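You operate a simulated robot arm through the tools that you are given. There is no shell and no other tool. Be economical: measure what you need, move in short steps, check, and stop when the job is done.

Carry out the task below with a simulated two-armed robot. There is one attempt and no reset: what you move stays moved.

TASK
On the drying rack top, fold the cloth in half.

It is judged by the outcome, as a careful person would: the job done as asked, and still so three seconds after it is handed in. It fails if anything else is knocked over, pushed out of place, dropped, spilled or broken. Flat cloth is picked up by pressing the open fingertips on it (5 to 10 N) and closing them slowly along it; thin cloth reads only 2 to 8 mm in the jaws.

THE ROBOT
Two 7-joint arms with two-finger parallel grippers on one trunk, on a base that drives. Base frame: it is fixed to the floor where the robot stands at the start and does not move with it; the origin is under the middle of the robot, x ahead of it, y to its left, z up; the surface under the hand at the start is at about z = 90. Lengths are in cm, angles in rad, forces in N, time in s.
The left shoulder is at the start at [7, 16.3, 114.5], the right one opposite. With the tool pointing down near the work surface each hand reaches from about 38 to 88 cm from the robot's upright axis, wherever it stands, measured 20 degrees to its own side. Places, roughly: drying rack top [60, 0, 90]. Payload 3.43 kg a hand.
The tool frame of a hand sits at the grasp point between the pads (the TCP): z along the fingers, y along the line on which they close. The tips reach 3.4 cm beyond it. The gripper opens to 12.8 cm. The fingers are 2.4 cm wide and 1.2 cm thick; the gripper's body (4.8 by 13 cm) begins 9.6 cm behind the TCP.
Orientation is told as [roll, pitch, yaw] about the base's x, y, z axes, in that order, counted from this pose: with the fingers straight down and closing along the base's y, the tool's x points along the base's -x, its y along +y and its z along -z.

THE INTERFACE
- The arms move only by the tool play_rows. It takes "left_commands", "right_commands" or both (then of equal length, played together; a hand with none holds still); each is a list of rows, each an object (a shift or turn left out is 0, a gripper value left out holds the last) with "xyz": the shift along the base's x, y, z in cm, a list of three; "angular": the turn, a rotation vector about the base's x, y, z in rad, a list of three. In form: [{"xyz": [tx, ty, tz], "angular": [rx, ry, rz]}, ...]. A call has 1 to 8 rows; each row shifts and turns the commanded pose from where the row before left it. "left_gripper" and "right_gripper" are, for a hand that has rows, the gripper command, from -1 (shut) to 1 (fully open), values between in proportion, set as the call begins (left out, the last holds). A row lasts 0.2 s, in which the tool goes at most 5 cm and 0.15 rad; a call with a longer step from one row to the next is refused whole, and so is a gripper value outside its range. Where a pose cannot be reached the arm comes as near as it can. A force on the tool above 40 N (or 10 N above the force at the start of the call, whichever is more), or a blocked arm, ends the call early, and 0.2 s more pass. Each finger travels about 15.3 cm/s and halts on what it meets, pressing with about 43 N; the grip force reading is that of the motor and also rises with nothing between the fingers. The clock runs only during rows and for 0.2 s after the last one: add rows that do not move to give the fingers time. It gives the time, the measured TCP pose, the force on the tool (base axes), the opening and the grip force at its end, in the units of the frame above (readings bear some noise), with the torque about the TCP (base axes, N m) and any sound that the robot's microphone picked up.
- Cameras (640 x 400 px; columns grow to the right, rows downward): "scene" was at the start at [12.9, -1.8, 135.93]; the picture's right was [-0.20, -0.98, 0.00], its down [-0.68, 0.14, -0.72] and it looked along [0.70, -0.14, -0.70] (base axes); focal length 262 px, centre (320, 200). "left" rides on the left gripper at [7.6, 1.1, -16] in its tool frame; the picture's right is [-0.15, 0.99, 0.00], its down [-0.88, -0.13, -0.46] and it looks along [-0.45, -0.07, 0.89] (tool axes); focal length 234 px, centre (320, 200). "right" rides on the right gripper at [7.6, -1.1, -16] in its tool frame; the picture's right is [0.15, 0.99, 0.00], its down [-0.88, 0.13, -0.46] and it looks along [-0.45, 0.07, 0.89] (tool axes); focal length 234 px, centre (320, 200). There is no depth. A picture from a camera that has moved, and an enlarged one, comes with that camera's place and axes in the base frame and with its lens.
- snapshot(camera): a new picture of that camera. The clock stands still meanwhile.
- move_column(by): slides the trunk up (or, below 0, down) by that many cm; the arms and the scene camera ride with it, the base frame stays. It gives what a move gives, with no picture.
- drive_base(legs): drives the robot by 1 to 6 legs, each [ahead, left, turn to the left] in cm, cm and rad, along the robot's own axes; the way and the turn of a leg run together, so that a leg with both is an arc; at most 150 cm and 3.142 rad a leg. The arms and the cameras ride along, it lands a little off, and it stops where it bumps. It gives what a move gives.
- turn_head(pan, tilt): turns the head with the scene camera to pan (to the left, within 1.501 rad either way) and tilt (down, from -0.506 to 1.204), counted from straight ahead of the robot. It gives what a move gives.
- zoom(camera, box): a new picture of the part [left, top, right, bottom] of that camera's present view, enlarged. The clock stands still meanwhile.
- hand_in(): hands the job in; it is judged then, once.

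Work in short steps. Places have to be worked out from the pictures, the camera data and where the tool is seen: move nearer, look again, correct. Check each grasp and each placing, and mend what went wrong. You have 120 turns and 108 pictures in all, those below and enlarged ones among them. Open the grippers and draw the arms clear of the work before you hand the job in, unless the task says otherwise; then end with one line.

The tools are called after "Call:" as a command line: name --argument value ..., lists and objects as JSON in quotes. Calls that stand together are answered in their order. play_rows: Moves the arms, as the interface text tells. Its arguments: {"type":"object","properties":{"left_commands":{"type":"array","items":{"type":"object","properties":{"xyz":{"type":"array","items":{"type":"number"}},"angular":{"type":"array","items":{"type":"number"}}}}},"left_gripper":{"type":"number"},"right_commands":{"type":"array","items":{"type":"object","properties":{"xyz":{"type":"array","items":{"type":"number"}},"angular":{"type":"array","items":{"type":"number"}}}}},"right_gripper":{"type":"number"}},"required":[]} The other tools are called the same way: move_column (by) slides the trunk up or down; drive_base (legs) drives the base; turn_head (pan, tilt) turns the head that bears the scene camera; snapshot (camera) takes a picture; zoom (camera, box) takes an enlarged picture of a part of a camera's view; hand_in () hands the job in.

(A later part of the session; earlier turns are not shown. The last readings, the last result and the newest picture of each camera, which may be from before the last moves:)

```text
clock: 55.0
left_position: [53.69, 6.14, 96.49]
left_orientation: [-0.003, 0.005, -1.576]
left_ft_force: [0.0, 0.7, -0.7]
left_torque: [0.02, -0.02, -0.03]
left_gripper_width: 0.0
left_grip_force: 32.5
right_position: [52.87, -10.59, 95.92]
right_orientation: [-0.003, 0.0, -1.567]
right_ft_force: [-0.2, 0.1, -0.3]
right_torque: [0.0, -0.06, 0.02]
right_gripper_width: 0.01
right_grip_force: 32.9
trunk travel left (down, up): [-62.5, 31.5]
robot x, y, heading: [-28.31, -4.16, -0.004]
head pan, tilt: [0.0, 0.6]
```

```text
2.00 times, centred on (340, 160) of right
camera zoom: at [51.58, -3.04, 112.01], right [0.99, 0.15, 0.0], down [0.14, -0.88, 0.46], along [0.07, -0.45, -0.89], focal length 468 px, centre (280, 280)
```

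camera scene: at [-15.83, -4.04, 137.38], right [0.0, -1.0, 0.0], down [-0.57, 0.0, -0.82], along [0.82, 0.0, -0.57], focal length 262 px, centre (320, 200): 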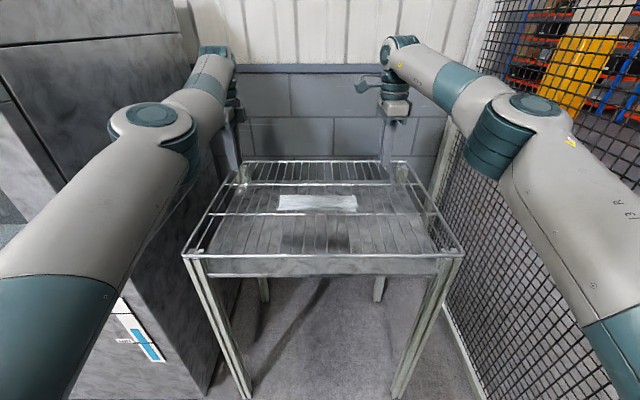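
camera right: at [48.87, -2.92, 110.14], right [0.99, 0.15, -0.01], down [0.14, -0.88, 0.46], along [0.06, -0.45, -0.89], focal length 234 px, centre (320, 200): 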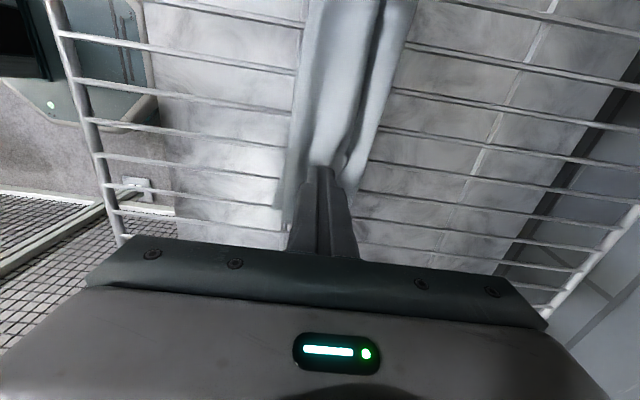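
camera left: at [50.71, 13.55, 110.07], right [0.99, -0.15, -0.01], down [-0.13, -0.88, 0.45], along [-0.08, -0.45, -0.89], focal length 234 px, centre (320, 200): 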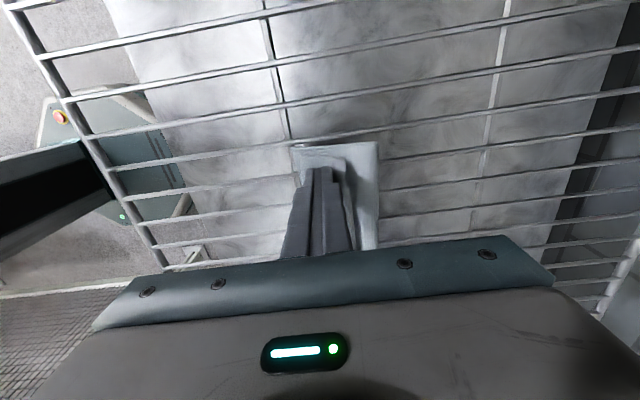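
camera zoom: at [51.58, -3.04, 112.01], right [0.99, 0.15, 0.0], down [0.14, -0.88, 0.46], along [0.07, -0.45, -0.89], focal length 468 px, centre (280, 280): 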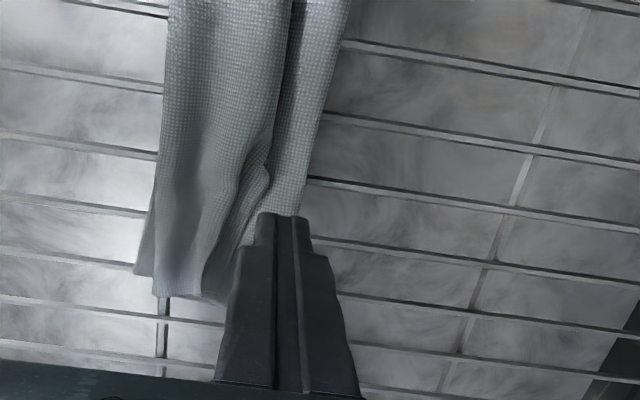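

Tips are now right behind the roll's edge on both sides. I lower and push back by 4 cm.

Call:
play_rows --left_commands '[{"xyz": [0, 0, -1]}, {"xyz": [0, 0, -0.8]}, {"xyz": [0, 0, -0.5]}, {"xyz": [0, 0, 0]}]' --right_commands '[{"xyz": [0, 0, -1]}, {"xyz": [0, 0, -0.5]}, {"xyz": [0, 0, -0.3]}, {"xyz": [0, 0, 0]}]'

Call:
drive_base --legs '[[-4, 0, 0]]'

Call:
zoom --camera "left" --box '[240, 110, 420, 260]'

Call:
zoom --camera "right" --box '[240, 60, 440, 260]'

```text
clock: 56.0
left_position: [53.8, 6.23, 93.9]
left_orientation: [-0.004, 0.006, -1.576]
left_ft_force: [1.0, -0.4, 1.0]
left_torque: [-0.04, 0.0, -0.02]
left_gripper_width: 0.0
left_grip_force: 33.2
right_position: [52.94, -10.51, 93.97]
right_orientation: [-0.005, -0.002, -1.568]
right_ft_force: [-0.6, -0.2, 0.5]
right_torque: [0.0, 0.01, 0.03]
right_gripper_width: 0.02
right_grip_force: 33.0
trunk travel left (down, up): [-62.5, 31.5]
robot x, y, heading: [-28.51, -3.6, -0.004]
head pan, tilt: [0.0, 0.6]
```

```text
clock: 56.8
left_position: [50.0, 6.24, 93.77]
left_orientation: [-0.007, 0.005, -1.576]
left_ft_force: [-0.1, 0.2, -0.3]
left_torque: [0.04, -0.04, 0.04]
left_gripper_width: 0.02
left_grip_force: 33.4
right_position: [49.08, -10.59, 93.89]
right_orientation: [-0.007, -0.002, -1.569]
right_ft_force: [-0.4, -0.8, -0.2]
right_torque: [-0.02, -0.01, 0.0]
right_gripper_width: 0.0
right_grip_force: 33.0
trunk travel left (down, up): [-62.5, 31.5]
robot x, y, heading: [-32.27, -3.86, -0.001]
head pan, tilt: [0.0, 0.6]
```

```text
2.67 times, centred on (330, 185) of left
camera zoom: at [51.06, 13.72, 109.86], right [0.99, -0.15, -0.01], down [-0.13, -0.88, 0.45], along [-0.07, -0.45, -0.89], focal length 624 px, centre (293, 240)
```

zoom: 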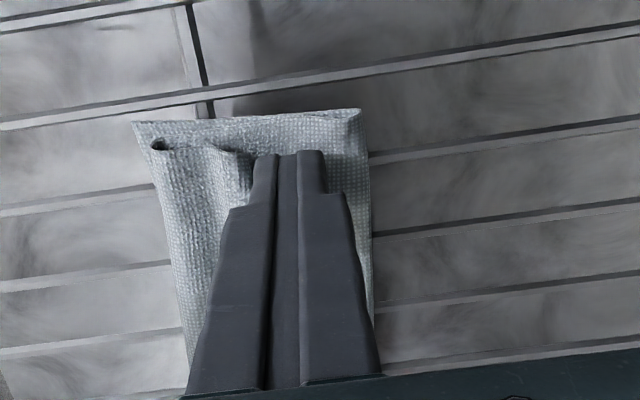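

```text
2.00 times, centred on (340, 160) of right
camera zoom: at [47.91, -3.01, 109.9], right [0.99, 0.15, -0.01], down [0.14, -0.88, 0.46], along [0.06, -0.45, -0.89], focal length 468 px, centre (280, 280)
```

zoom: 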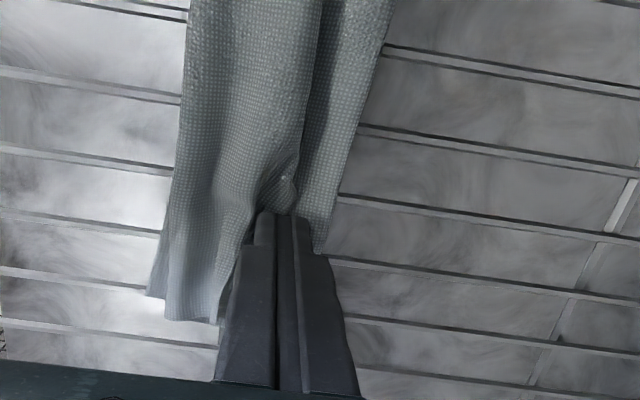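

The whole cloth slid back with the roll rather than unrolling (near edge now x≈45). New idea: pinch the roll's upper sheet and lift it, so the curled margin drops open. I raise to look at exact positions.

Call:
play_rows --left_commands '[{"xyz": [0, 0, 1]}, {"xyz": [0, 0, 2]}, {"xyz": [0, 0, 2]}, {"xyz": [0, 0, 0]}]' --right_commands '[{"xyz": [0, 0, 1]}, {"xyz": [0, 0, 2]}, {"xyz": [0, 0, 2]}, {"xyz": [0, 0, 0]}]' --left_gripper -0.6 --right_gripper -0.6

Call:
zoom --camera "left" --box '[240, 110, 420, 260]'

Call:
zoom --camera "right" --box '[220, 0, 440, 250]'

```text
clock: 57.8
left_position: [49.75, 6.28, 98.86]
left_orientation: [-0.008, 0.004, -1.575]
left_ft_force: [-0.6, -0.2, 0.7]
left_torque: [0.0, 0.02, 0.01]
left_gripper_width: 2.55
left_grip_force: 0.0
right_position: [48.83, -10.61, 98.8]
right_orientation: [-0.007, -0.001, -1.567]
right_ft_force: [0.1, 0.1, -0.6]
right_torque: [-0.01, 0.0, 0.0]
right_gripper_width: 2.54
right_grip_force: 0.1
trunk travel left (down, up): [-62.5, 31.5]
robot x, y, heading: [-31.95, -3.86, 0.003]
head pan, tilt: [0.0, 0.6]
```

```text
2.67 times, centred on (330, 185) of left
camera zoom: at [50.81, 13.73, 114.82], right [0.99, -0.15, -0.01], down [-0.13, -0.88, 0.45], along [-0.08, -0.45, -0.89], focal length 624 px, centre (293, 240)
```

zoom: 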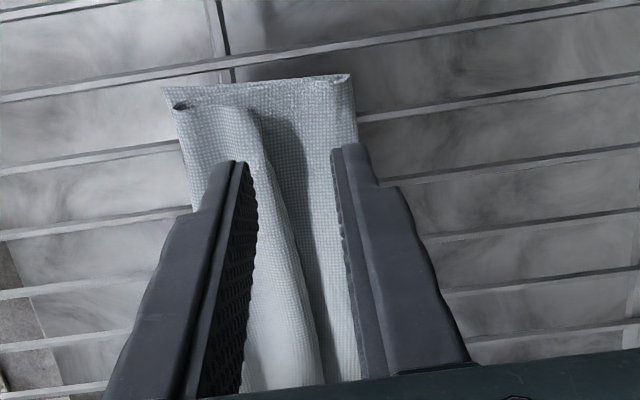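

```text
1.60 times, centred on (330, 125) of right
camera zoom: at [47.8, -3.08, 114.91], right [0.99, 0.15, -0.01], down [0.14, -0.88, 0.46], along [0.06, -0.45, -0.89], focal length 375 px, centre (304, 320)
```

zoom: 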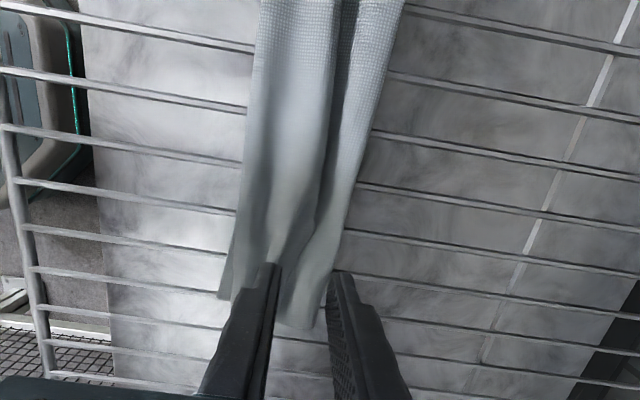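

The roll spans x≈45.2–48.3 (left) and similar −0.8 on the right. I drive back 1.7 cm so the far fingers sit behind the roll's curl and the near fingers on top of it, opening about 1.9 cm, then lower.

Call:
drive_base --legs '[[-1.7, 0, 0]]'

Call:
play_rows --left_commands '[{"xyz": [0, 0, -1.5]}, {"xyz": [0, 0, -1.5]}, {"xyz": [0, 0, -0.8]}, {"xyz": [0, 0, 0]}]' --right_commands '[{"xyz": [0, 0, -1.5]}, {"xyz": [0, 0, -1.5]}, {"xyz": [0, 0, -0.8]}, {"xyz": [0, 0, 0]}]' --left_gripper -0.7 --right_gripper -0.7

Call:
zoom --camera "left" --box '[240, 110, 420, 260]'

Call:
zoom --camera "right" --box '[240, 80, 420, 250]'

```text
clock: 58.6
left_position: [48.23, 6.11, 98.85]
left_orientation: [-0.009, 0.005, -1.575]
left_ft_force: [1.2, -0.8, -0.5]
left_torque: [0.0, 0.06, -0.01]
left_gripper_width: 2.55
left_grip_force: 0.1
right_position: [47.41, -10.73, 98.87]
right_orientation: [-0.01, -0.004, -1.568]
right_ft_force: [1.3, 0.1, 0.0]
right_torque: [-0.01, 0.04, 0.05]
right_gripper_width: 2.55
right_grip_force: 0.1
trunk travel left (down, up): [-62.5, 31.5]
robot x, y, heading: [-33.36, -3.87, 0.0]
head pan, tilt: [0.0, 0.6]
```

```text
clock: 59.6
left_position: [48.02, 6.04, 95.04]
left_orientation: [-0.006, 0.006, -1.575]
left_ft_force: [0.4, -0.2, -0.5]
left_torque: [0.01, 0.03, 0.0]
left_gripper_width: 1.93
left_grip_force: 0.0
right_position: [47.37, -10.82, 95.06]
right_orientation: [-0.007, -0.002, -1.569]
right_ft_force: [-0.3, -0.2, -0.2]
right_torque: [0.0, -0.01, 0.01]
right_gripper_width: 1.89
right_grip_force: 0.1
trunk travel left (down, up): [-62.5, 31.5]
robot x, y, heading: [-34.06, -3.86, 0.001]
head pan, tilt: [0.0, 0.6]
```

```text
2.67 times, centred on (330, 185) of left
camera zoom: at [49.21, 13.66, 110.98], right [0.99, -0.15, -0.01], down [-0.13, -0.88, 0.45], along [-0.08, -0.45, -0.89], focal length 624 px, centre (293, 240)
```

zoom: 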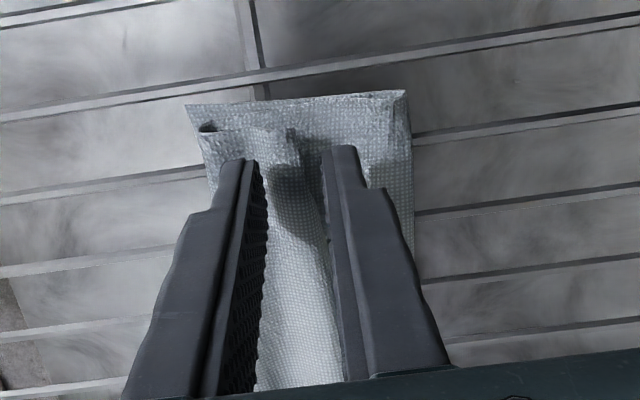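

```text
2.35 times, centred on (330, 165) of right
camera zoom: at [46.23, -3.23, 111.06], right [0.99, 0.15, -0.01], down [0.14, -0.88, 0.46], along [0.06, -0.45, -0.89], focal length 551 px, centre (296, 282)
```

zoom: 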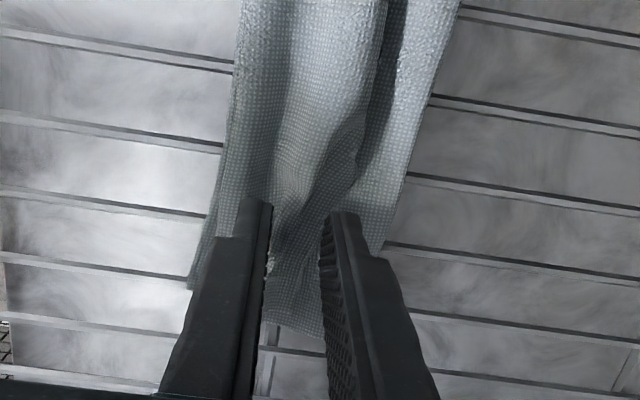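

Fingers straddle the curl on both hands. I lower to a light press.

Call:
play_rows --left_commands '[{"xyz": [0, 0, -0.5]}, {"xyz": [0, 0, -0.4]}, {"xyz": [0, 0, -0.2]}, {"xyz": [0, 0, 0]}]' --right_commands '[{"xyz": [0, 0, -0.5]}, {"xyz": [0, 0, -0.4]}, {"xyz": [0, 0, -0.2]}, {"xyz": [0, 0, 0]}]'

```text
clock: 60.6
left_position: [47.93, 6.14, 93.89]
left_orientation: [-0.006, 0.005, -1.577]
left_ft_force: [-0.2, 0.1, 0.0]
left_torque: [0.05, -0.02, 0.07]
left_gripper_width: 1.91
left_grip_force: 0.0
right_position: [47.34, -10.67, 93.92]
right_orientation: [-0.011, -0.002, -1.567]
right_ft_force: [-0.7, 0.4, 0.5]
right_torque: [0.02, 0.03, -0.01]
right_gripper_width: 1.92
right_grip_force: 0.1
trunk travel left (down, up): [-62.5, 31.5]
robot x, y, heading: [-33.84, -3.73, 0.002]
head pan, tilt: [0.0, 0.6]
```

Tips are about 0.5 cm over the bars, in the roll but above the lower layers. I close slowly here.

Call:
play_rows --left_commands '[{"xyz": [0, 0, 0]}, {"xyz": [0, 0, 0]}]' --right_commands '[{"xyz": [0, 0, 0]}, {"xyz": [0, 0, 0]}]' --left_gripper -0.83 --right_gripper -0.83

Call:
play_rows --left_commands '[{"xyz": [0, 0, 0]}, {"xyz": [0, 0, 0]}, {"xyz": [0, 0, 0]}]' --right_commands '[{"xyz": [0, 0, 0]}, {"xyz": [0, 0, 0]}, {"xyz": [0, 0, 0]}]' --left_gripper -1 --right_gripper -1

Call:
play_rows --left_commands '[{"xyz": [0, 0, 1]}, {"xyz": [0, 0, 1]}, {"xyz": [0, 0, 1]}, {"xyz": [0, 0, 0]}]' --right_commands '[{"xyz": [0, 0, 1]}, {"xyz": [0, 0, 1]}, {"xyz": [0, 0, 1]}, {"xyz": [0, 0, 0]}]'

Call:
zoom --camera "left" --box '[240, 110, 420, 260]'

Call:
zoom --camera "right" --box '[240, 80, 420, 250]'

```text
clock: 61.2
left_position: [47.75, 6.16, 93.96]
left_orientation: [-0.009, 0.004, -1.576]
left_ft_force: [0.3, 0.0, 0.5]
left_torque: [0.0, -0.02, 0.03]
left_gripper_width: 1.07
left_grip_force: 0.1
right_position: [47.32, -10.62, 94.05]
right_orientation: [-0.013, -0.001, -1.567]
right_ft_force: [-0.3, 0.4, -0.4]
right_torque: [0.01, 0.02, -0.01]
right_gripper_width: 1.1
right_grip_force: 0.0
trunk travel left (down, up): [-62.5, 31.5]
robot x, y, heading: [-33.71, -4.06, -0.003]
head pan, tilt: [0.0, 0.6]
```

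```text
clock: 62.0
left_position: [47.81, 6.2, 94.07]
left_orientation: [-0.009, 0.005, -1.576]
left_ft_force: [0.6, 0.1, -0.1]
left_torque: [0.0, 0.03, 0.0]
left_gripper_width: 0.22
left_grip_force: 36.6
right_position: [47.21, -10.73, 94.13]
right_orientation: [-0.008, -0.003, -1.565]
right_ft_force: [0.3, 0.2, 3.7]
right_torque: [0.0, -0.06, 0.01]
right_gripper_width: 0.19
right_grip_force: 36.7
trunk travel left (down, up): [-62.5, 31.5]
robot x, y, heading: [-33.65, -3.84, -0.004]
head pan, tilt: [0.0, 0.6]
```

```text
clock: 63.0
left_position: [47.78, 6.05, 96.86]
left_orientation: [-0.007, 0.007, -1.575]
left_ft_force: [-0.5, 0.0, -0.1]
left_torque: [0.03, 0.01, 0.01]
left_gripper_width: 0.19
left_grip_force: 36.8
right_position: [47.28, -10.57, 97.07]
right_orientation: [-0.006, -0.001, -1.567]
right_ft_force: [0.2, -0.6, 1.4]
right_torque: [-0.03, 0.0, 0.01]
right_gripper_width: 0.2
right_grip_force: 37.1
trunk travel left (down, up): [-62.5, 31.5]
robot x, y, heading: [-34.17, -3.74, -0.006]
head pan, tilt: [0.0, 0.6]
```

```text
2.67 times, centred on (330, 185) of left
camera zoom: at [49.06, 13.66, 112.89], right [0.99, -0.15, -0.01], down [-0.13, -0.88, 0.45], along [-0.08, -0.45, -0.89], focal length 624 px, centre (293, 240)
```

zoom: 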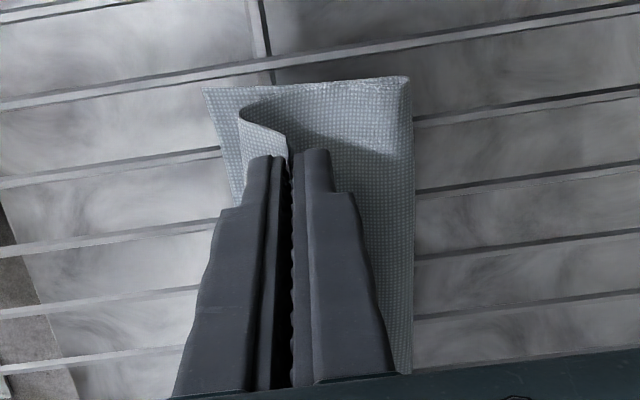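

```text
2.35 times, centred on (330, 165) of right
camera zoom: at [46.07, -3.13, 113.0], right [0.99, 0.15, -0.01], down [0.14, -0.88, 0.46], along [0.06, -0.45, -0.89], focal length 551 px, centre (296, 282)
```

zoom: 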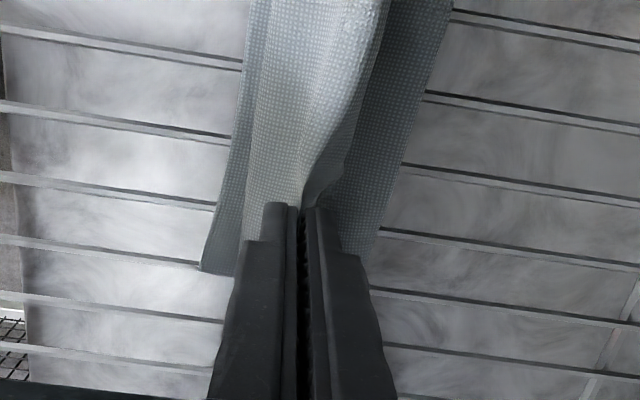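

Excellent: both jaws now hold the margin's edge itself with no tail. I lift a bit more and carry it back beyond the near edge to flatten out the turn.

Call:
play_rows --left_commands '[{"xyz": [0, 0, 1]}, {"xyz": [0, 0, 0.5]}, {"xyz": [0, 0, 0]}]' --right_commands '[{"xyz": [0, 0, 1]}, {"xyz": [0, 0, 0.5]}, {"xyz": [0, 0, 0]}]'

Call:
drive_base --legs '[[-4, 0, 0]]'

Call:
zoom --camera "left" --box '[240, 80, 440, 260]'

Call:
zoom --camera "right" --box '[240, 50, 440, 250]'

```text
clock: 63.8
left_position: [47.88, 6.3, 98.47]
left_orientation: [-0.007, 0.006, -1.575]
left_ft_force: [-0.5, -0.1, 1.0]
left_torque: [0.01, 0.0, -0.03]
left_gripper_width: 0.16
left_grip_force: 36.6
right_position: [47.26, -10.72, 98.53]
right_orientation: [-0.007, -0.002, -1.567]
right_ft_force: [-1.0, -0.6, 1.0]
right_torque: [0.0, 0.0, -0.01]
right_gripper_width: 0.19
right_grip_force: 37.0
trunk travel left (down, up): [-62.5, 31.5]
robot x, y, heading: [-33.82, -3.8, 0.0]
head pan, tilt: [0.0, 0.6]
```

```text
clock: 64.7
left_position: [44.0, 6.23, 98.3]
left_orientation: [-0.011, 0.007, -1.577]
left_ft_force: [0.6, -0.2, 0.0]
left_torque: [-0.01, 0.01, -0.01]
left_gripper_width: 0.23
left_grip_force: 37.0
right_position: [43.51, -10.68, 98.28]
right_orientation: [-0.009, -0.002, -1.569]
right_ft_force: [0.2, -0.3, -0.3]
right_torque: [0.0, 0.0, 0.0]
right_gripper_width: 0.17
right_grip_force: 36.2
trunk travel left (down, up): [-62.5, 31.5]
robot x, y, heading: [-37.64, -3.41, -0.001]
head pan, tilt: [0.0, 0.6]
```

```text
2.22 times, centred on (340, 170) of left
camera zoom: at [45.29, 13.76, 114.23], right [0.99, -0.15, -0.01], down [-0.13, -0.88, 0.45], along [-0.08, -0.45, -0.89], focal length 520 px, centre (276, 267)
```

zoom: 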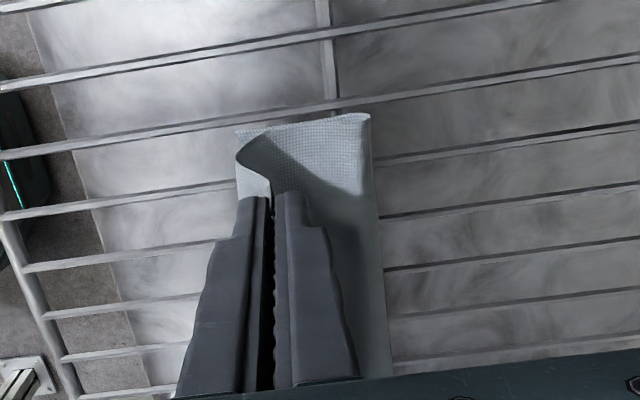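

```text
2.00 times, centred on (340, 150) of right
camera zoom: at [42.32, -3.15, 114.34], right [0.99, 0.15, -0.01], down [0.14, -0.88, 0.46], along [0.06, -0.45, -0.89], focal length 468 px, centre (280, 300)
```

zoom: 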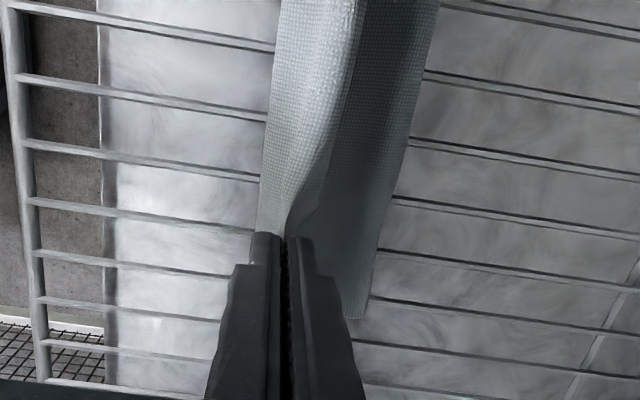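

The crease hasn't rolled open; the packet followed instead (fold at 48.6, near edge 42.3). I lift higher so the sheet hangs free, then look.

Call:
play_rows --left_commands '[{"xyz": [0, 0, 1]}, {"xyz": [0, 0, 1]}, {"xyz": [0, 0, 1]}, {"xyz": [0, 0, 1]}, {"xyz": [0, 0, 0]}]' --right_commands '[{"xyz": [0, 0, 1]}, {"xyz": [0, 0, 1]}, {"xyz": [0, 0, 1]}, {"xyz": [0, 0, 1]}, {"xyz": [0, 0, 0]}]'

Call:
zoom --camera "left" --box '[240, 80, 440, 260]'

Call:
zoom --camera "scene" --box '[250, 120, 400, 230]'

```text
clock: 65.9
left_position: [43.56, 6.26, 102.48]
left_orientation: [-0.007, 0.006, -1.573]
left_ft_force: [0.2, -0.5, 0.2]
left_torque: [0.01, 0.04, -0.01]
left_gripper_width: 0.16
left_grip_force: 36.8
left hand out of reach, approached as far as the arm can: row 4
right_position: [42.72, -10.79, 102.41]
right_orientation: [-0.008, -0.002, -1.566]
right_ft_force: [-0.5, -0.3, 0.1]
right_torque: [0.02, 0.01, 0.0]
right_gripper_width: 0.2
right_grip_force: 36.6
right hand out of reach, approached as far as the arm can: row 4
trunk travel left (down, up): [-62.5, 31.5]
robot x, y, heading: [-37.39, -3.74, -0.001]
head pan, tilt: [0.0, 0.6]
```

```text
2.22 times, centred on (340, 170) of left
camera zoom: at [44.78, 13.78, 118.45], right [0.99, -0.15, -0.01], down [-0.13, -0.88, 0.45], along [-0.07, -0.45, -0.89], focal length 520 px, centre (276, 267)
```

zoom: 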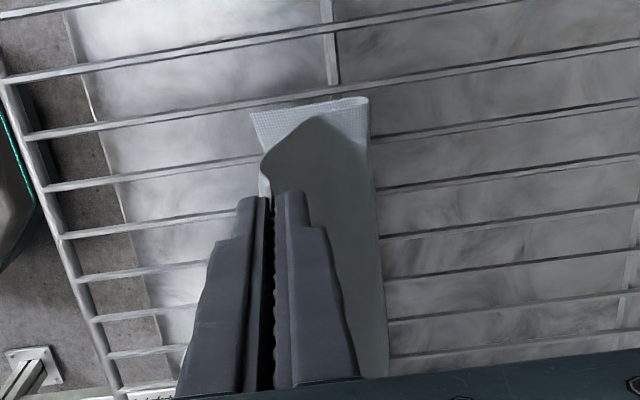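

```text
3.64 times, centred on (325, 175) of scene
camera zoom: at [-24.19, -4.02, 137.38], right [0.0, -1.0, 0.0], down [-0.57, 0.0, -0.82], along [0.82, 0.0, -0.57], focal length 951 px, centre (302, 291)
```

zoom: 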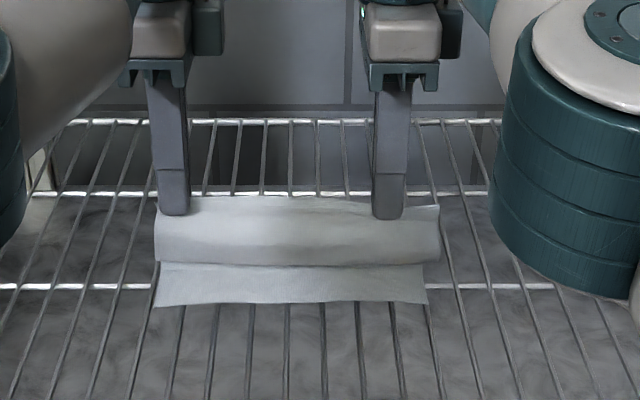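

Good view: the edge is held, the sheet bulges below it. I carry the edge back 4 cm at this height.

Call:
drive_base --legs '[[-4, 0, 0]]'

Call:
zoom --camera "left" --box '[240, 80, 440, 260]'

Call:
zoom --camera "scene" --box '[250, 120, 400, 230]'

```text
clock: 66.8
left_position: [39.8, 6.34, 102.25]
left_orientation: [-0.008, 0.005, -1.575]
left_ft_force: [0.9, 0.6, 0.4]
left_torque: [0.01, 0.05, -0.05]
left_gripper_width: 0.21
left_grip_force: 36.7
right_position: [39.11, -10.7, 102.3]
right_orientation: [-0.008, -0.001, -1.568]
right_ft_force: [0.3, 0.8, 0.4]
right_torque: [0.02, 0.02, -0.01]
right_gripper_width: 0.17
right_grip_force: 37.2
trunk travel left (down, up): [-62.5, 31.5]
robot x, y, heading: [-42.16, -3.94, -0.001]
head pan, tilt: [0.0, 0.6]
```

```text
2.22 times, centred on (340, 170) of left
camera zoom: at [41.01, 13.84, 118.21], right [0.99, -0.15, -0.01], down [-0.13, -0.88, 0.45], along [-0.08, -0.45, -0.89], focal length 520 px, centre (276, 267)
```

zoom: 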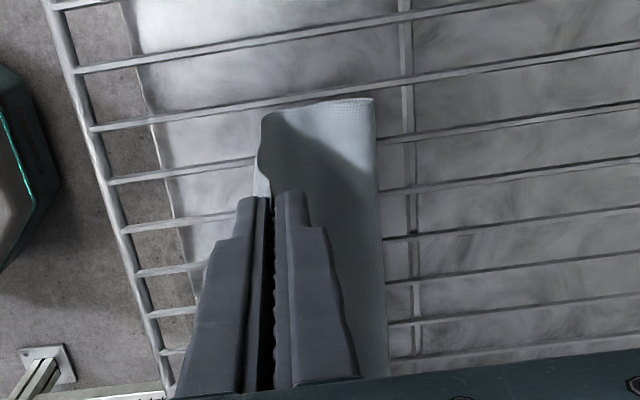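

```text
3.64 times, centred on (325, 175) of scene
camera zoom: at [-27.91, -3.99, 137.32], right [0.0, -1.0, 0.0], down [-0.57, 0.0, -0.82], along [0.82, 0.0, -0.57], focal length 951 px, centre (302, 291)
```

zoom: 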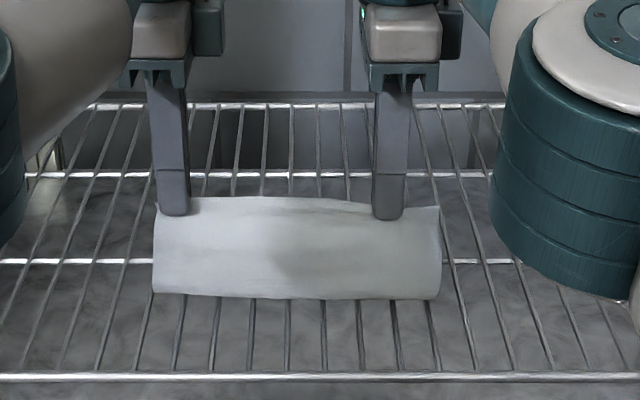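

Now the far fold is only 6 cm from the near edge, but both hands finally hold the raw edge itself. Best is to lay the cloth out flat again by carrying this edge forward, then redo the fold with this clean grip.

Call:
drive_base --legs '[[9, 0, 0]]'

Call:
zoom --camera "scene" --box '[250, 120, 400, 230]'

Call:
snapshot --camera "left"

```text
clock: 67.9
left_position: [48.81, 6.29, 102.43]
left_orientation: [-0.006, 0.006, -1.575]
left_ft_force: [-0.6, -0.3, 0.6]
left_torque: [0.01, -0.04, -0.01]
left_gripper_width: 0.21
left_grip_force: 36.6
right_position: [47.95, -10.72, 102.46]
right_orientation: [-0.007, -0.001, -1.569]
right_ft_force: [0.1, -0.4, -0.3]
right_torque: [0.0, 0.06, -0.03]
right_gripper_width: 0.15
right_grip_force: 36.8
trunk travel left (down, up): [-62.5, 31.5]
robot x, y, heading: [-32.91, -3.9, -0.003]
head pan, tilt: [0.0, 0.6]
```

```text
3.64 times, centred on (325, 175) of scene
camera zoom: at [-19.07, -4.01, 137.38], right [0.0, -1.0, 0.0], down [-0.57, 0.0, -0.82], along [0.82, 0.0, -0.57], focal length 951 px, centre (302, 291)
```

zoom: 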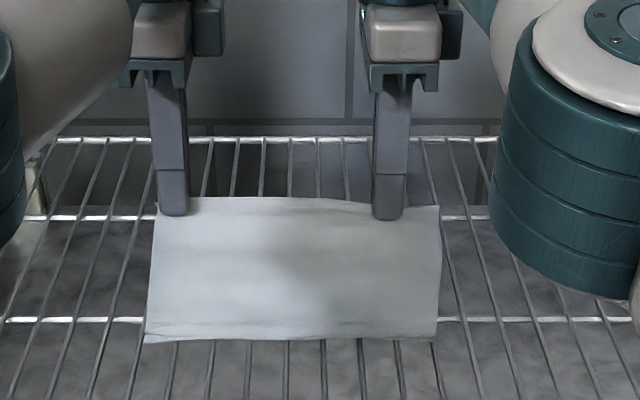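

```text
37 pictures are left
camera left: at [49.9, 13.76, 118.4], right [0.99, -0.15, -0.01], down [-0.13, -0.88, 0.45], along [-0.08, -0.45, -0.89], focal length 234 px, centre (320, 200)
```

left: 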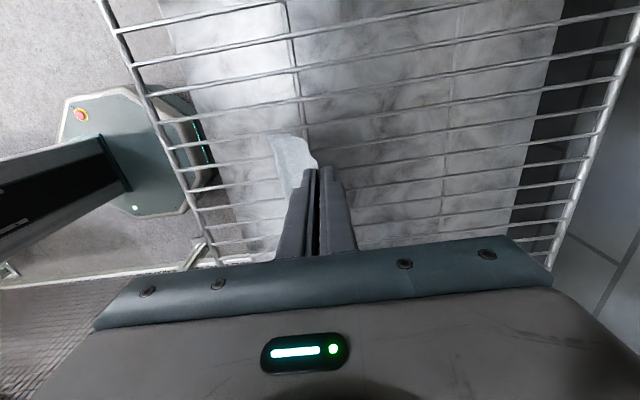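

Unfolding works; near edge is at x≈42. I go forward 10 cm more and lower to lay it flat.

Call:
drive_base --legs '[[10, 0, 0]]'

Call:
play_rows --left_commands '[{"xyz": [0, 0, -1.5]}, {"xyz": [0, 0, -1.5]}, {"xyz": [0, 0, -1.5]}, {"xyz": [0, 0, -1.5]}, {"xyz": [0, 0, -1]}, {"xyz": [0, 0, 0]}]' --right_commands '[{"xyz": [0, 0, -1.5]}, {"xyz": [0.3, 0, -1.5]}, {"xyz": [0.4, 0, -1.5]}, {"xyz": [0, 0, -1.5]}, {"xyz": [0, 0, -1]}, {"xyz": [0, 0, 0]}]'

Call:
zoom --camera "scene" --box '[240, 130, 400, 250]'

```text
clock: 69.0
left_position: [58.84, 6.15, 102.42]
left_orientation: [-0.007, 0.005, -1.576]
left_ft_force: [1.1, -0.4, -0.9]
left_torque: [-0.01, -0.02, 0.02]
left_gripper_width: 0.19
left_grip_force: 37.1
right_position: [58.13, -11.02, 102.48]
right_orientation: [-0.006, -0.001, -1.569]
right_ft_force: [0.0, 0.6, 0.0]
right_torque: [0.03, 0.0, -0.01]
right_gripper_width: 0.19
right_grip_force: 36.6
trunk travel left (down, up): [-62.5, 31.5]
robot x, y, heading: [-22.49, -4.12, -0.006]
head pan, tilt: [0.0, 0.6]
```

```text
clock: 70.4
left_position: [59.31, 5.96, 95.64]
left_orientation: [-0.01, 0.005, -1.579]
left_ft_force: [0.6, -0.2, -0.4]
left_torque: [0.02, 0.03, -0.02]
left_gripper_width: 0.2
left_grip_force: 37.0
left hand out of reach, approached as far as the arm can: row 3
right_position: [58.7, -11.04, 95.56]
right_orientation: [-0.008, 0.0, -1.569]
right_ft_force: [-0.4, 0.7, -0.2]
right_torque: [0.0, 0.03, 0.01]
right_gripper_width: 0.19
right_grip_force: 36.6
trunk travel left (down, up): [-62.5, 31.5]
robot x, y, heading: [-22.46, -4.42, 0.002]
head pan, tilt: [0.0, 0.6]
```

```text
3.33 times, centred on (320, 190) of scene
camera zoom: at [-9.01, -4.09, 137.38], right [0.0, -1.0, 0.0], down [-0.57, 0.0, -0.82], along [0.82, 0.0, -0.57], focal length 872 px, centre (320, 233)
```

zoom: 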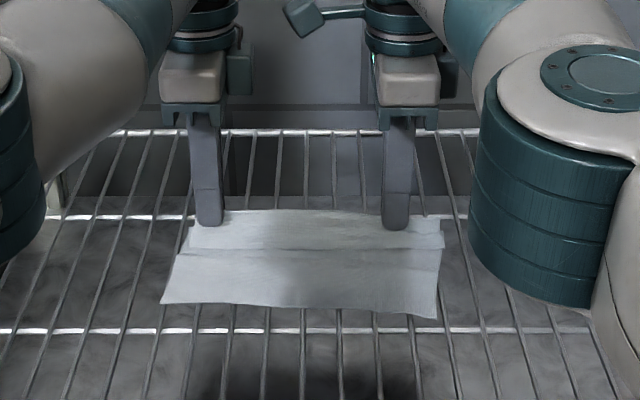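

The near edge slid to x≈47.7 and there is a ridge in the sheet. I check from the side.

Call:
zoom --camera "left" --box '[160, 60, 440, 260]'

Call:
zoom --camera "right" --box '[160, 0, 480, 250]'

```text
2.00 times, centred on (300, 160) of left
camera zoom: at [60.55, 13.49, 111.53], right [0.99, -0.15, -0.01], down [-0.13, -0.88, 0.45], along [-0.08, -0.45, -0.89], focal length 468 px, centre (360, 280)
```

zoom: 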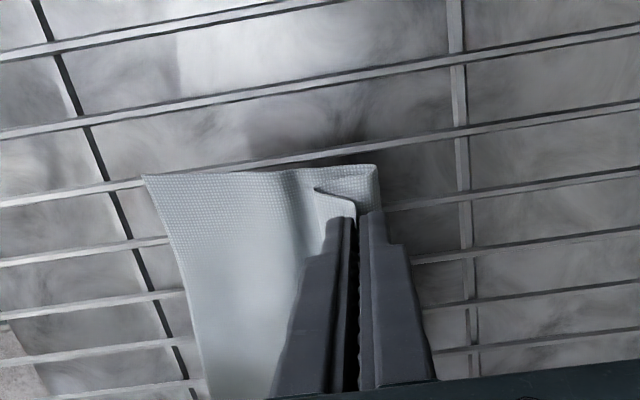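

```text
1.60 times, centred on (320, 125) of right
camera zoom: at [57.52, -3.52, 111.53], right [0.99, 0.15, -0.01], down [0.14, -0.88, 0.46], along [0.06, -0.45, -0.89], focal length 375 px, centre (320, 320)
```

zoom: 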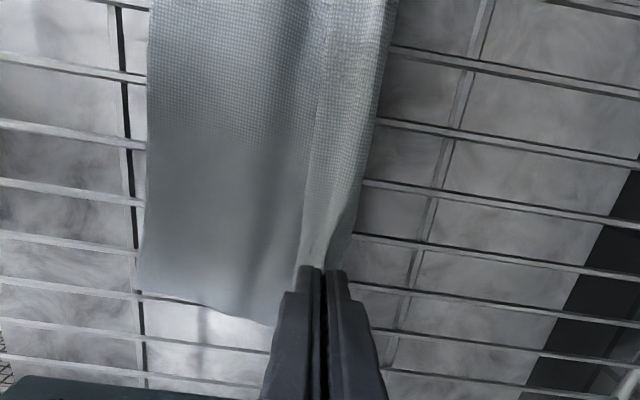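

The end is Z-folded under the hands; simply pulling further forward will straighten it. I lift 3 cm and drive forward 9 cm.

Call:
play_rows --left_commands '[{"xyz": [0, 0, 1]}, {"xyz": [0, 0, 1]}, {"xyz": [0, 0, 1]}, {"xyz": [0, 0, 0]}]' --right_commands '[{"xyz": [0, 0, 1]}, {"xyz": [0.3, 0, 1]}, {"xyz": [0.3, 0, 1]}, {"xyz": [0, 0, 0]}]'

Call:
drive_base --legs '[[9, 0, 0]]'

Call:
zoom --camera "left" --box '[100, 60, 440, 260]'

Call:
zoom --camera "scene" --box '[230, 130, 410, 270]'

```text
clock: 71.4
left_position: [59.17, 6.07, 98.58]
left_orientation: [-0.009, 0.005, -1.579]
left_ft_force: [0.6, -0.9, 0.1]
left_torque: [-0.04, 0.01, -0.05]
left_gripper_width: 0.19
left_grip_force: 36.7
right_position: [58.65, -11.11, 98.55]
right_orientation: [-0.007, -0.001, -1.569]
right_ft_force: [-0.5, 1.3, -0.2]
right_torque: [0.04, 0.03, -0.01]
right_gripper_width: 0.2
right_grip_force: 36.6
right hand out of reach, approached as far as the arm can: row 2
trunk travel left (down, up): [-62.5, 31.5]
robot x, y, heading: [-22.83, -4.05, -0.001]
head pan, tilt: [0.0, 0.6]
```

```text
clock: 72.5
left_position: [68.22, 6.02, 98.75]
left_orientation: [-0.006, 0.006, -1.578]
left_ft_force: [1.0, -2.1, -0.8]
left_torque: [-0.02, 0.0, -0.02]
left_gripper_width: 0.18
left_grip_force: 37.0
right_position: [67.61, -11.28, 98.45]
right_orientation: [-0.007, -0.002, -1.57]
right_ft_force: [-0.1, 0.9, -0.1]
right_torque: [0.04, 0.02, 0.01]
right_gripper_width: 0.18
right_grip_force: 36.5
trunk travel left (down, up): [-62.5, 31.5]
robot x, y, heading: [-13.55, -3.71, -0.005]
head pan, tilt: [0.0, 0.6]
```

```text
1.88 times, centred on (270, 160) of left
camera zoom: at [69.4, 13.5, 114.56], right [0.99, -0.15, -0.01], down [-0.13, -0.88, 0.45], along [-0.08, -0.45, -0.89], focal length 441 px, centre (414, 275)
```

zoom: 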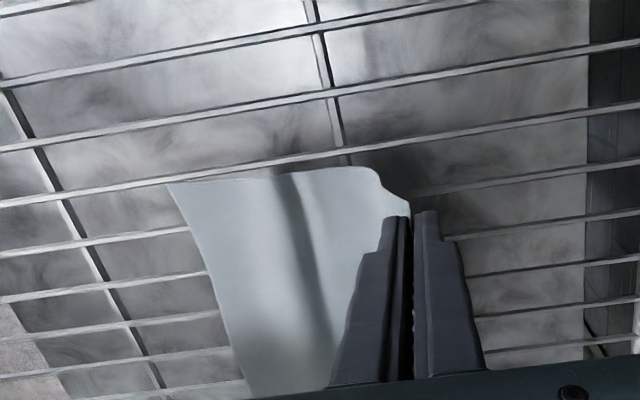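

```text
2.86 times, centred on (320, 200) of scene
camera zoom: at [0.07, -4.08, 137.38], right [0.0, -1.0, 0.0], down [-0.57, 0.0, -0.82], along [0.82, 0.0, -0.57], focal length 747 px, centre (320, 200)
```

zoom: 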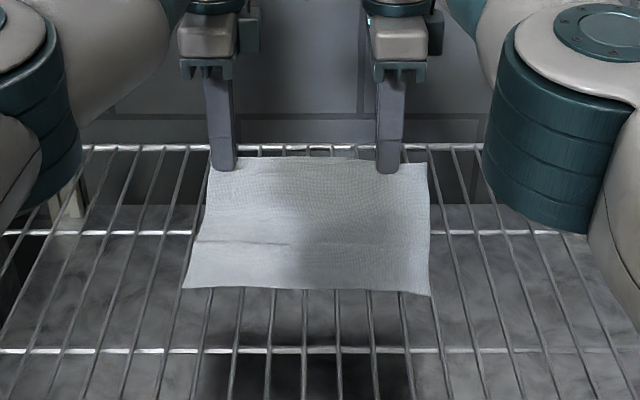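

Now it's clean: the edge sits in both jaws, the sheet is flat with near edge at x≈53.3. The fold line should be at ≈64. I raise to a 10 cm high arc and carry the edge back.

Call:
play_rows --left_commands '[{"xyz": [0, 0, 1.2]}, {"xyz": [0, 0, 1.2]}, {"xyz": [0, 0, 1.2]}, {"xyz": [0, 0, 0.6]}, {"xyz": [0, 0, 0]}]' --right_commands '[{"xyz": [0, 0, 1.2]}, {"xyz": [0, 0, 1.2]}, {"xyz": [0, 0, 1.2]}, {"xyz": [0, 0, 0.6]}, {"xyz": [0, 0, 0]}]'

Call:
drive_base --legs '[[-8, 0, 0]]'

Call:
zoom --camera "left" --box '[180, 60, 440, 260]'

Call:
zoom --camera "scene" --box '[230, 130, 410, 270]'

```text
clock: 73.8
left_position: [67.86, 6.12, 102.83]
left_orientation: [-0.008, 0.002, -1.577]
left_ft_force: [-0.9, -2.2, -0.1]
left_torque: [-0.08, -0.02, -0.01]
left_gripper_width: 0.19
left_grip_force: 36.7
left hand out of reach, approached as far as the arm can: row 3
right_position: [66.99, -11.28, 102.66]
right_orientation: [-0.008, -0.003, -1.569]
right_ft_force: [-0.2, 3.0, 0.8]
right_torque: [0.05, 0.0, 0.0]
right_gripper_width: 0.18
right_grip_force: 36.3
right hand out of reach, approached as far as the arm can: row 2
trunk travel left (down, up): [-62.5, 31.5]
robot x, y, heading: [-14.06, -4.18, -0.004]
head pan, tilt: [0.0, 0.6]
```

```text
clock: 74.8
left_position: [59.95, 5.91, 102.83]
left_orientation: [-0.007, 0.004, -1.58]
left_ft_force: [-0.4, -3.0, 0.4]
left_torque: [-0.09, -0.02, -0.06]
left_gripper_width: 0.18
left_grip_force: 37.0
right_position: [58.98, -11.32, 102.61]
right_orientation: [-0.007, -0.003, -1.57]
right_ft_force: [-0.1, 2.8, 1.1]
right_torque: [0.04, -0.05, -0.01]
right_gripper_width: 0.15
right_grip_force: 36.9
trunk travel left (down, up): [-62.5, 31.5]
robot x, y, heading: [-21.81, -3.65, -0.001]
head pan, tilt: [0.0, 0.6]
```

```text
2.00 times, centred on (310, 160) of left
camera zoom: at [60.98, 13.47, 118.78], right [0.99, -0.15, -0.01], down [-0.13, -0.88, 0.45], along [-0.08, -0.45, -0.89], focal length 468 px, centre (340, 280)
```

zoom: 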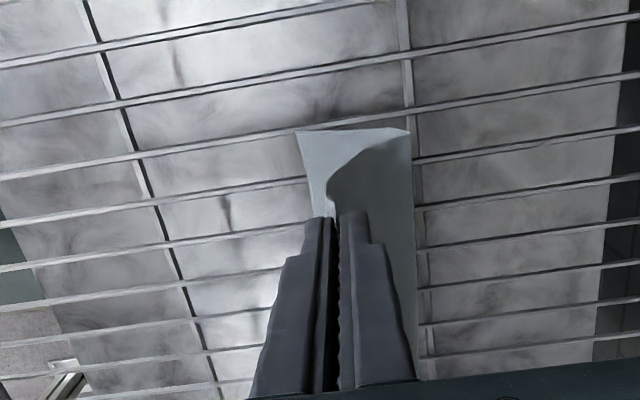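

```text
2.86 times, centred on (320, 200) of scene
camera zoom: at [-7.97, -4.06, 137.37], right [0.0, -1.0, 0.0], down [-0.57, 0.0, -0.82], along [0.82, 0.0, -0.57], focal length 747 px, centre (320, 200)
```

zoom: 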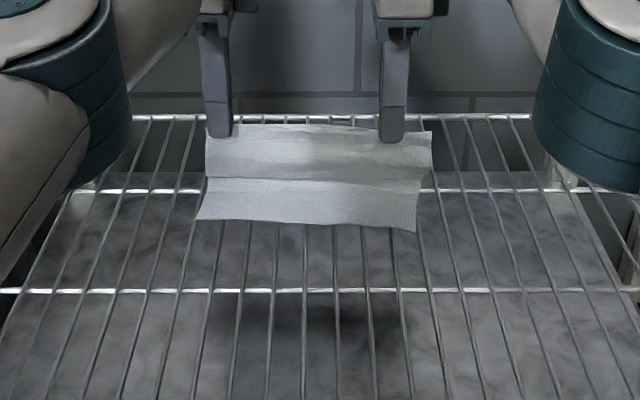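

The sheet slackens near the edge: the far fold is at x≈64 with only ~8 cm beneath, so I'll set the held edge onto the near edge (x≈56) and press it there as an anchor, then spread the surplus arch forward. First lower and back in two steps.

Call:
play_rows --left_commands '[{"xyz": [0, 0, -1.2]}, {"xyz": [0, 0, -1.2]}, {"xyz": [0, 0, -1.2]}, {"xyz": [0, 0, 0]}]' --right_commands '[{"xyz": [0, 0, -1.2]}, {"xyz": [0, 0, -1.2]}, {"xyz": [0, 0, -1.2]}, {"xyz": [0, 0, 0]}]'

Call:
drive_base --legs '[[-1.5, 0, 0]]'

Call:
play_rows --left_commands '[{"xyz": [0, 0, -1]}, {"xyz": [0, 0, -1]}, {"xyz": [0, 0, -1]}, {"xyz": [0, 0, 0]}]' --right_commands '[{"xyz": [0, 0, -1]}, {"xyz": [0, 0, -1]}, {"xyz": [0, 0, -1]}, {"xyz": [0, 0, 0]}]'

Call:
zoom --camera "left" --box '[220, 80, 440, 260]'

Call:
zoom --camera "scene" --box '[240, 130, 400, 250]'

```text
clock: 75.8
left_position: [59.79, 6.04, 99.34]
left_orientation: [-0.008, 0.003, -1.58]
left_ft_force: [-0.2, -2.5, 0.7]
left_torque: [-0.1, 0.03, -0.02]
left_gripper_width: 0.18
left_grip_force: 37.3
right_position: [59.09, -11.36, 99.18]
right_orientation: [-0.008, -0.002, -1.568]
right_ft_force: [-0.6, 3.7, 0.6]
right_torque: [0.07, 0.01, 0.0]
right_gripper_width: 0.18
right_grip_force: 36.5
trunk travel left (down, up): [-62.5, 31.5]
robot x, y, heading: [-21.77, -4.09, -0.003]
head pan, tilt: [0.0, 0.6]
```

```text
clock: 76.6
left_position: [58.57, 6.06, 99.21]
left_orientation: [-0.01, 0.004, -1.581]
left_ft_force: [-0.2, -3.0, -0.9]
left_torque: [-0.1, 0.04, -0.04]
left_gripper_width: 0.22
left_grip_force: 36.2
right_position: [57.83, -11.4, 98.91]
right_orientation: [-0.009, -0.003, -1.571]
right_ft_force: [0.6, 3.4, -0.3]
right_torque: [0.07, 0.02, -0.02]
right_gripper_width: 0.17
right_grip_force: 36.8
trunk travel left (down, up): [-62.5, 31.5]
robot x, y, heading: [-23.32, -3.8, -0.005]
head pan, tilt: [0.0, 0.6]
```

```text
clock: 77.6
left_position: [58.33, 6.12, 96.23]
left_orientation: [-0.007, 0.003, -1.579]
left_ft_force: [0.0, -4.4, -0.1]
left_torque: [-0.14, 0.03, 0.01]
left_gripper_width: 0.2
left_grip_force: 36.9
right_position: [57.51, -11.38, 96.13]
right_orientation: [-0.008, -0.003, -1.568]
right_ft_force: [0.2, 5.6, 0.8]
right_torque: [0.14, -0.04, -0.01]
right_gripper_width: 0.19
right_grip_force: 36.2
trunk travel left (down, up): [-62.5, 31.5]
robot x, y, heading: [-22.78, -3.8, -0.003]
head pan, tilt: [0.0, 0.6]
```

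```text
2.22 times, centred on (330, 170) of left
camera zoom: at [59.6, 13.58, 112.18], right [0.99, -0.16, -0.01], down [-0.14, -0.88, 0.45], along [-0.08, -0.45, -0.89], focal length 520 px, centre (298, 267)
```

zoom: 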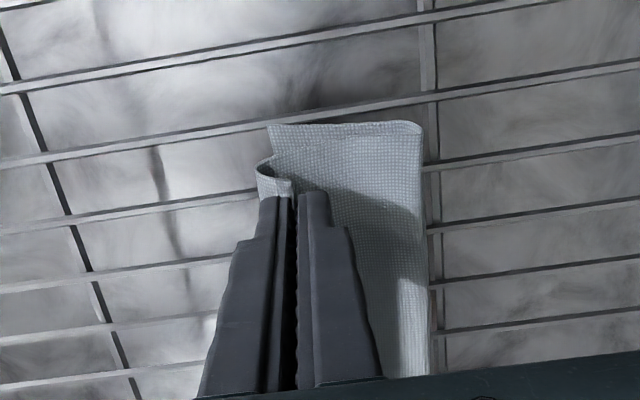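

```text
3.33 times, centred on (320, 190) of scene
camera zoom: at [-9.39, -4.06, 137.38], right [0.0, -1.0, 0.0], down [-0.57, 0.0, -0.82], along [0.82, 0.0, -0.57], focal length 872 px, centre (320, 233)
```

zoom: 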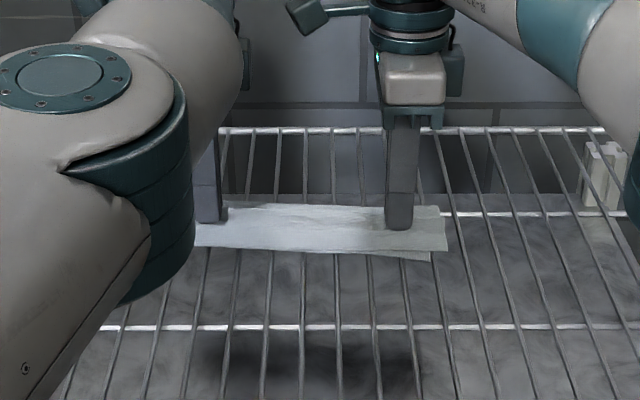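

The lift dragged the cloth forward so too little lay beneath. I redo it with a lower arc: lift to 7.5 cm, carry the edge forward until the cloth trails, and re-measure the near edge.

Call:
play_rows --left_commands '[{"xyz": [0, -0.2, 1.2]}, {"xyz": [0, 0, 1.2]}, {"xyz": [0, 0, 1.2]}, {"xyz": [0, 0, 1]}, {"xyz": [0, 0, 0]}]' --right_commands '[{"xyz": [0, 0.3, 1.2]}, {"xyz": [0, 0, 1.2]}, {"xyz": [0, 0, 1.2]}, {"xyz": [0, 0, 1]}, {"xyz": [0, 0, 0]}]'

Call:
drive_base --legs '[[12, 0, 0]]'

Call:
play_rows --left_commands '[{"xyz": [0, 0, -0.8]}, {"xyz": [0, 0, -0.8]}, {"xyz": [0, 0, 0]}]' --right_commands '[{"xyz": [0, 0, -0.8]}, {"xyz": [0, 0, -0.8]}, {"xyz": [0, 0, 0]}]'

Call:
zoom --camera "left" --box '[100, 60, 440, 260]'

```text
clock: 78.8
left_position: [58.44, 5.91, 100.94]
left_orientation: [-0.007, 0.002, -1.578]
left_ft_force: [0.9, -0.3, 0.9]
left_torque: [-0.01, -0.01, 0.0]
left_gripper_width: 0.22
left_grip_force: 37.0
right_position: [57.5, -11.18, 100.72]
right_orientation: [-0.008, -0.002, -1.57]
right_ft_force: [-0.9, 0.3, 0.6]
right_torque: [0.03, 0.0, 0.03]
right_gripper_width: 0.19
right_grip_force: 36.6
trunk travel left (down, up): [-62.5, 31.5]
robot x, y, heading: [-22.71, -3.6, -0.006]
head pan, tilt: [0.0, 0.6]
```

```text
clock: 80.0
left_position: [70.39, 5.83, 100.94]
left_orientation: [-0.009, 0.003, -1.578]
left_ft_force: [0.7, -0.6, -0.5]
left_torque: [0.01, 0.01, -0.05]
left_gripper_width: 0.2
left_grip_force: 36.6
right_position: [69.58, -11.09, 100.71]
right_orientation: [-0.007, -0.002, -1.569]
right_ft_force: [1.0, -0.5, 0.3]
right_torque: [0.01, -0.01, 0.04]
right_gripper_width: 0.18
right_grip_force: 36.9
trunk travel left (down, up): [-62.5, 31.5]
robot x, y, heading: [-10.31, -3.77, -0.004]
head pan, tilt: [0.0, 0.6]
```

```text
clock: 80.8
left_position: [70.32, 5.82, 99.26]
left_orientation: [-0.006, 0.004, -1.578]
left_ft_force: [-0.5, -0.6, -0.3]
left_torque: [-0.03, -0.03, -0.01]
left_gripper_width: 0.21
left_grip_force: 36.5
right_position: [69.44, -11.06, 99.05]
right_orientation: [-0.006, -0.002, -1.57]
right_ft_force: [-0.3, 0.9, 0.6]
right_torque: [-0.04, 0.01, -0.01]
right_gripper_width: 0.19
right_grip_force: 36.7
trunk travel left (down, up): [-62.5, 31.5]
robot x, y, heading: [-11.05, -3.6, -0.006]
head pan, tilt: [0.0, 0.6]
```

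```text
1.88 times, centred on (270, 160) of left
camera zoom: at [71.65, 13.32, 115.28], right [0.99, -0.15, -0.01], down [-0.13, -0.88, 0.45], along [-0.08, -0.45, -0.89], focal length 441 px, centre (414, 275)
```

zoom: 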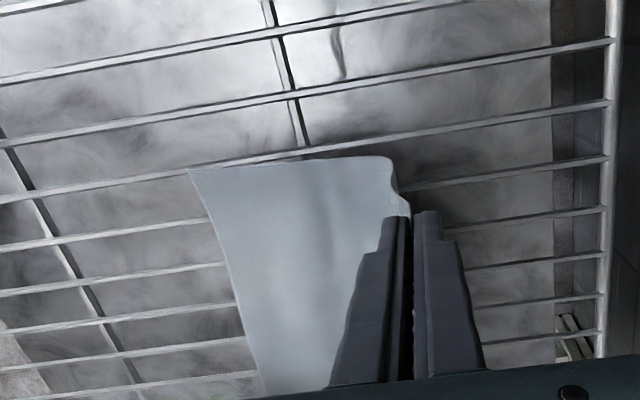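

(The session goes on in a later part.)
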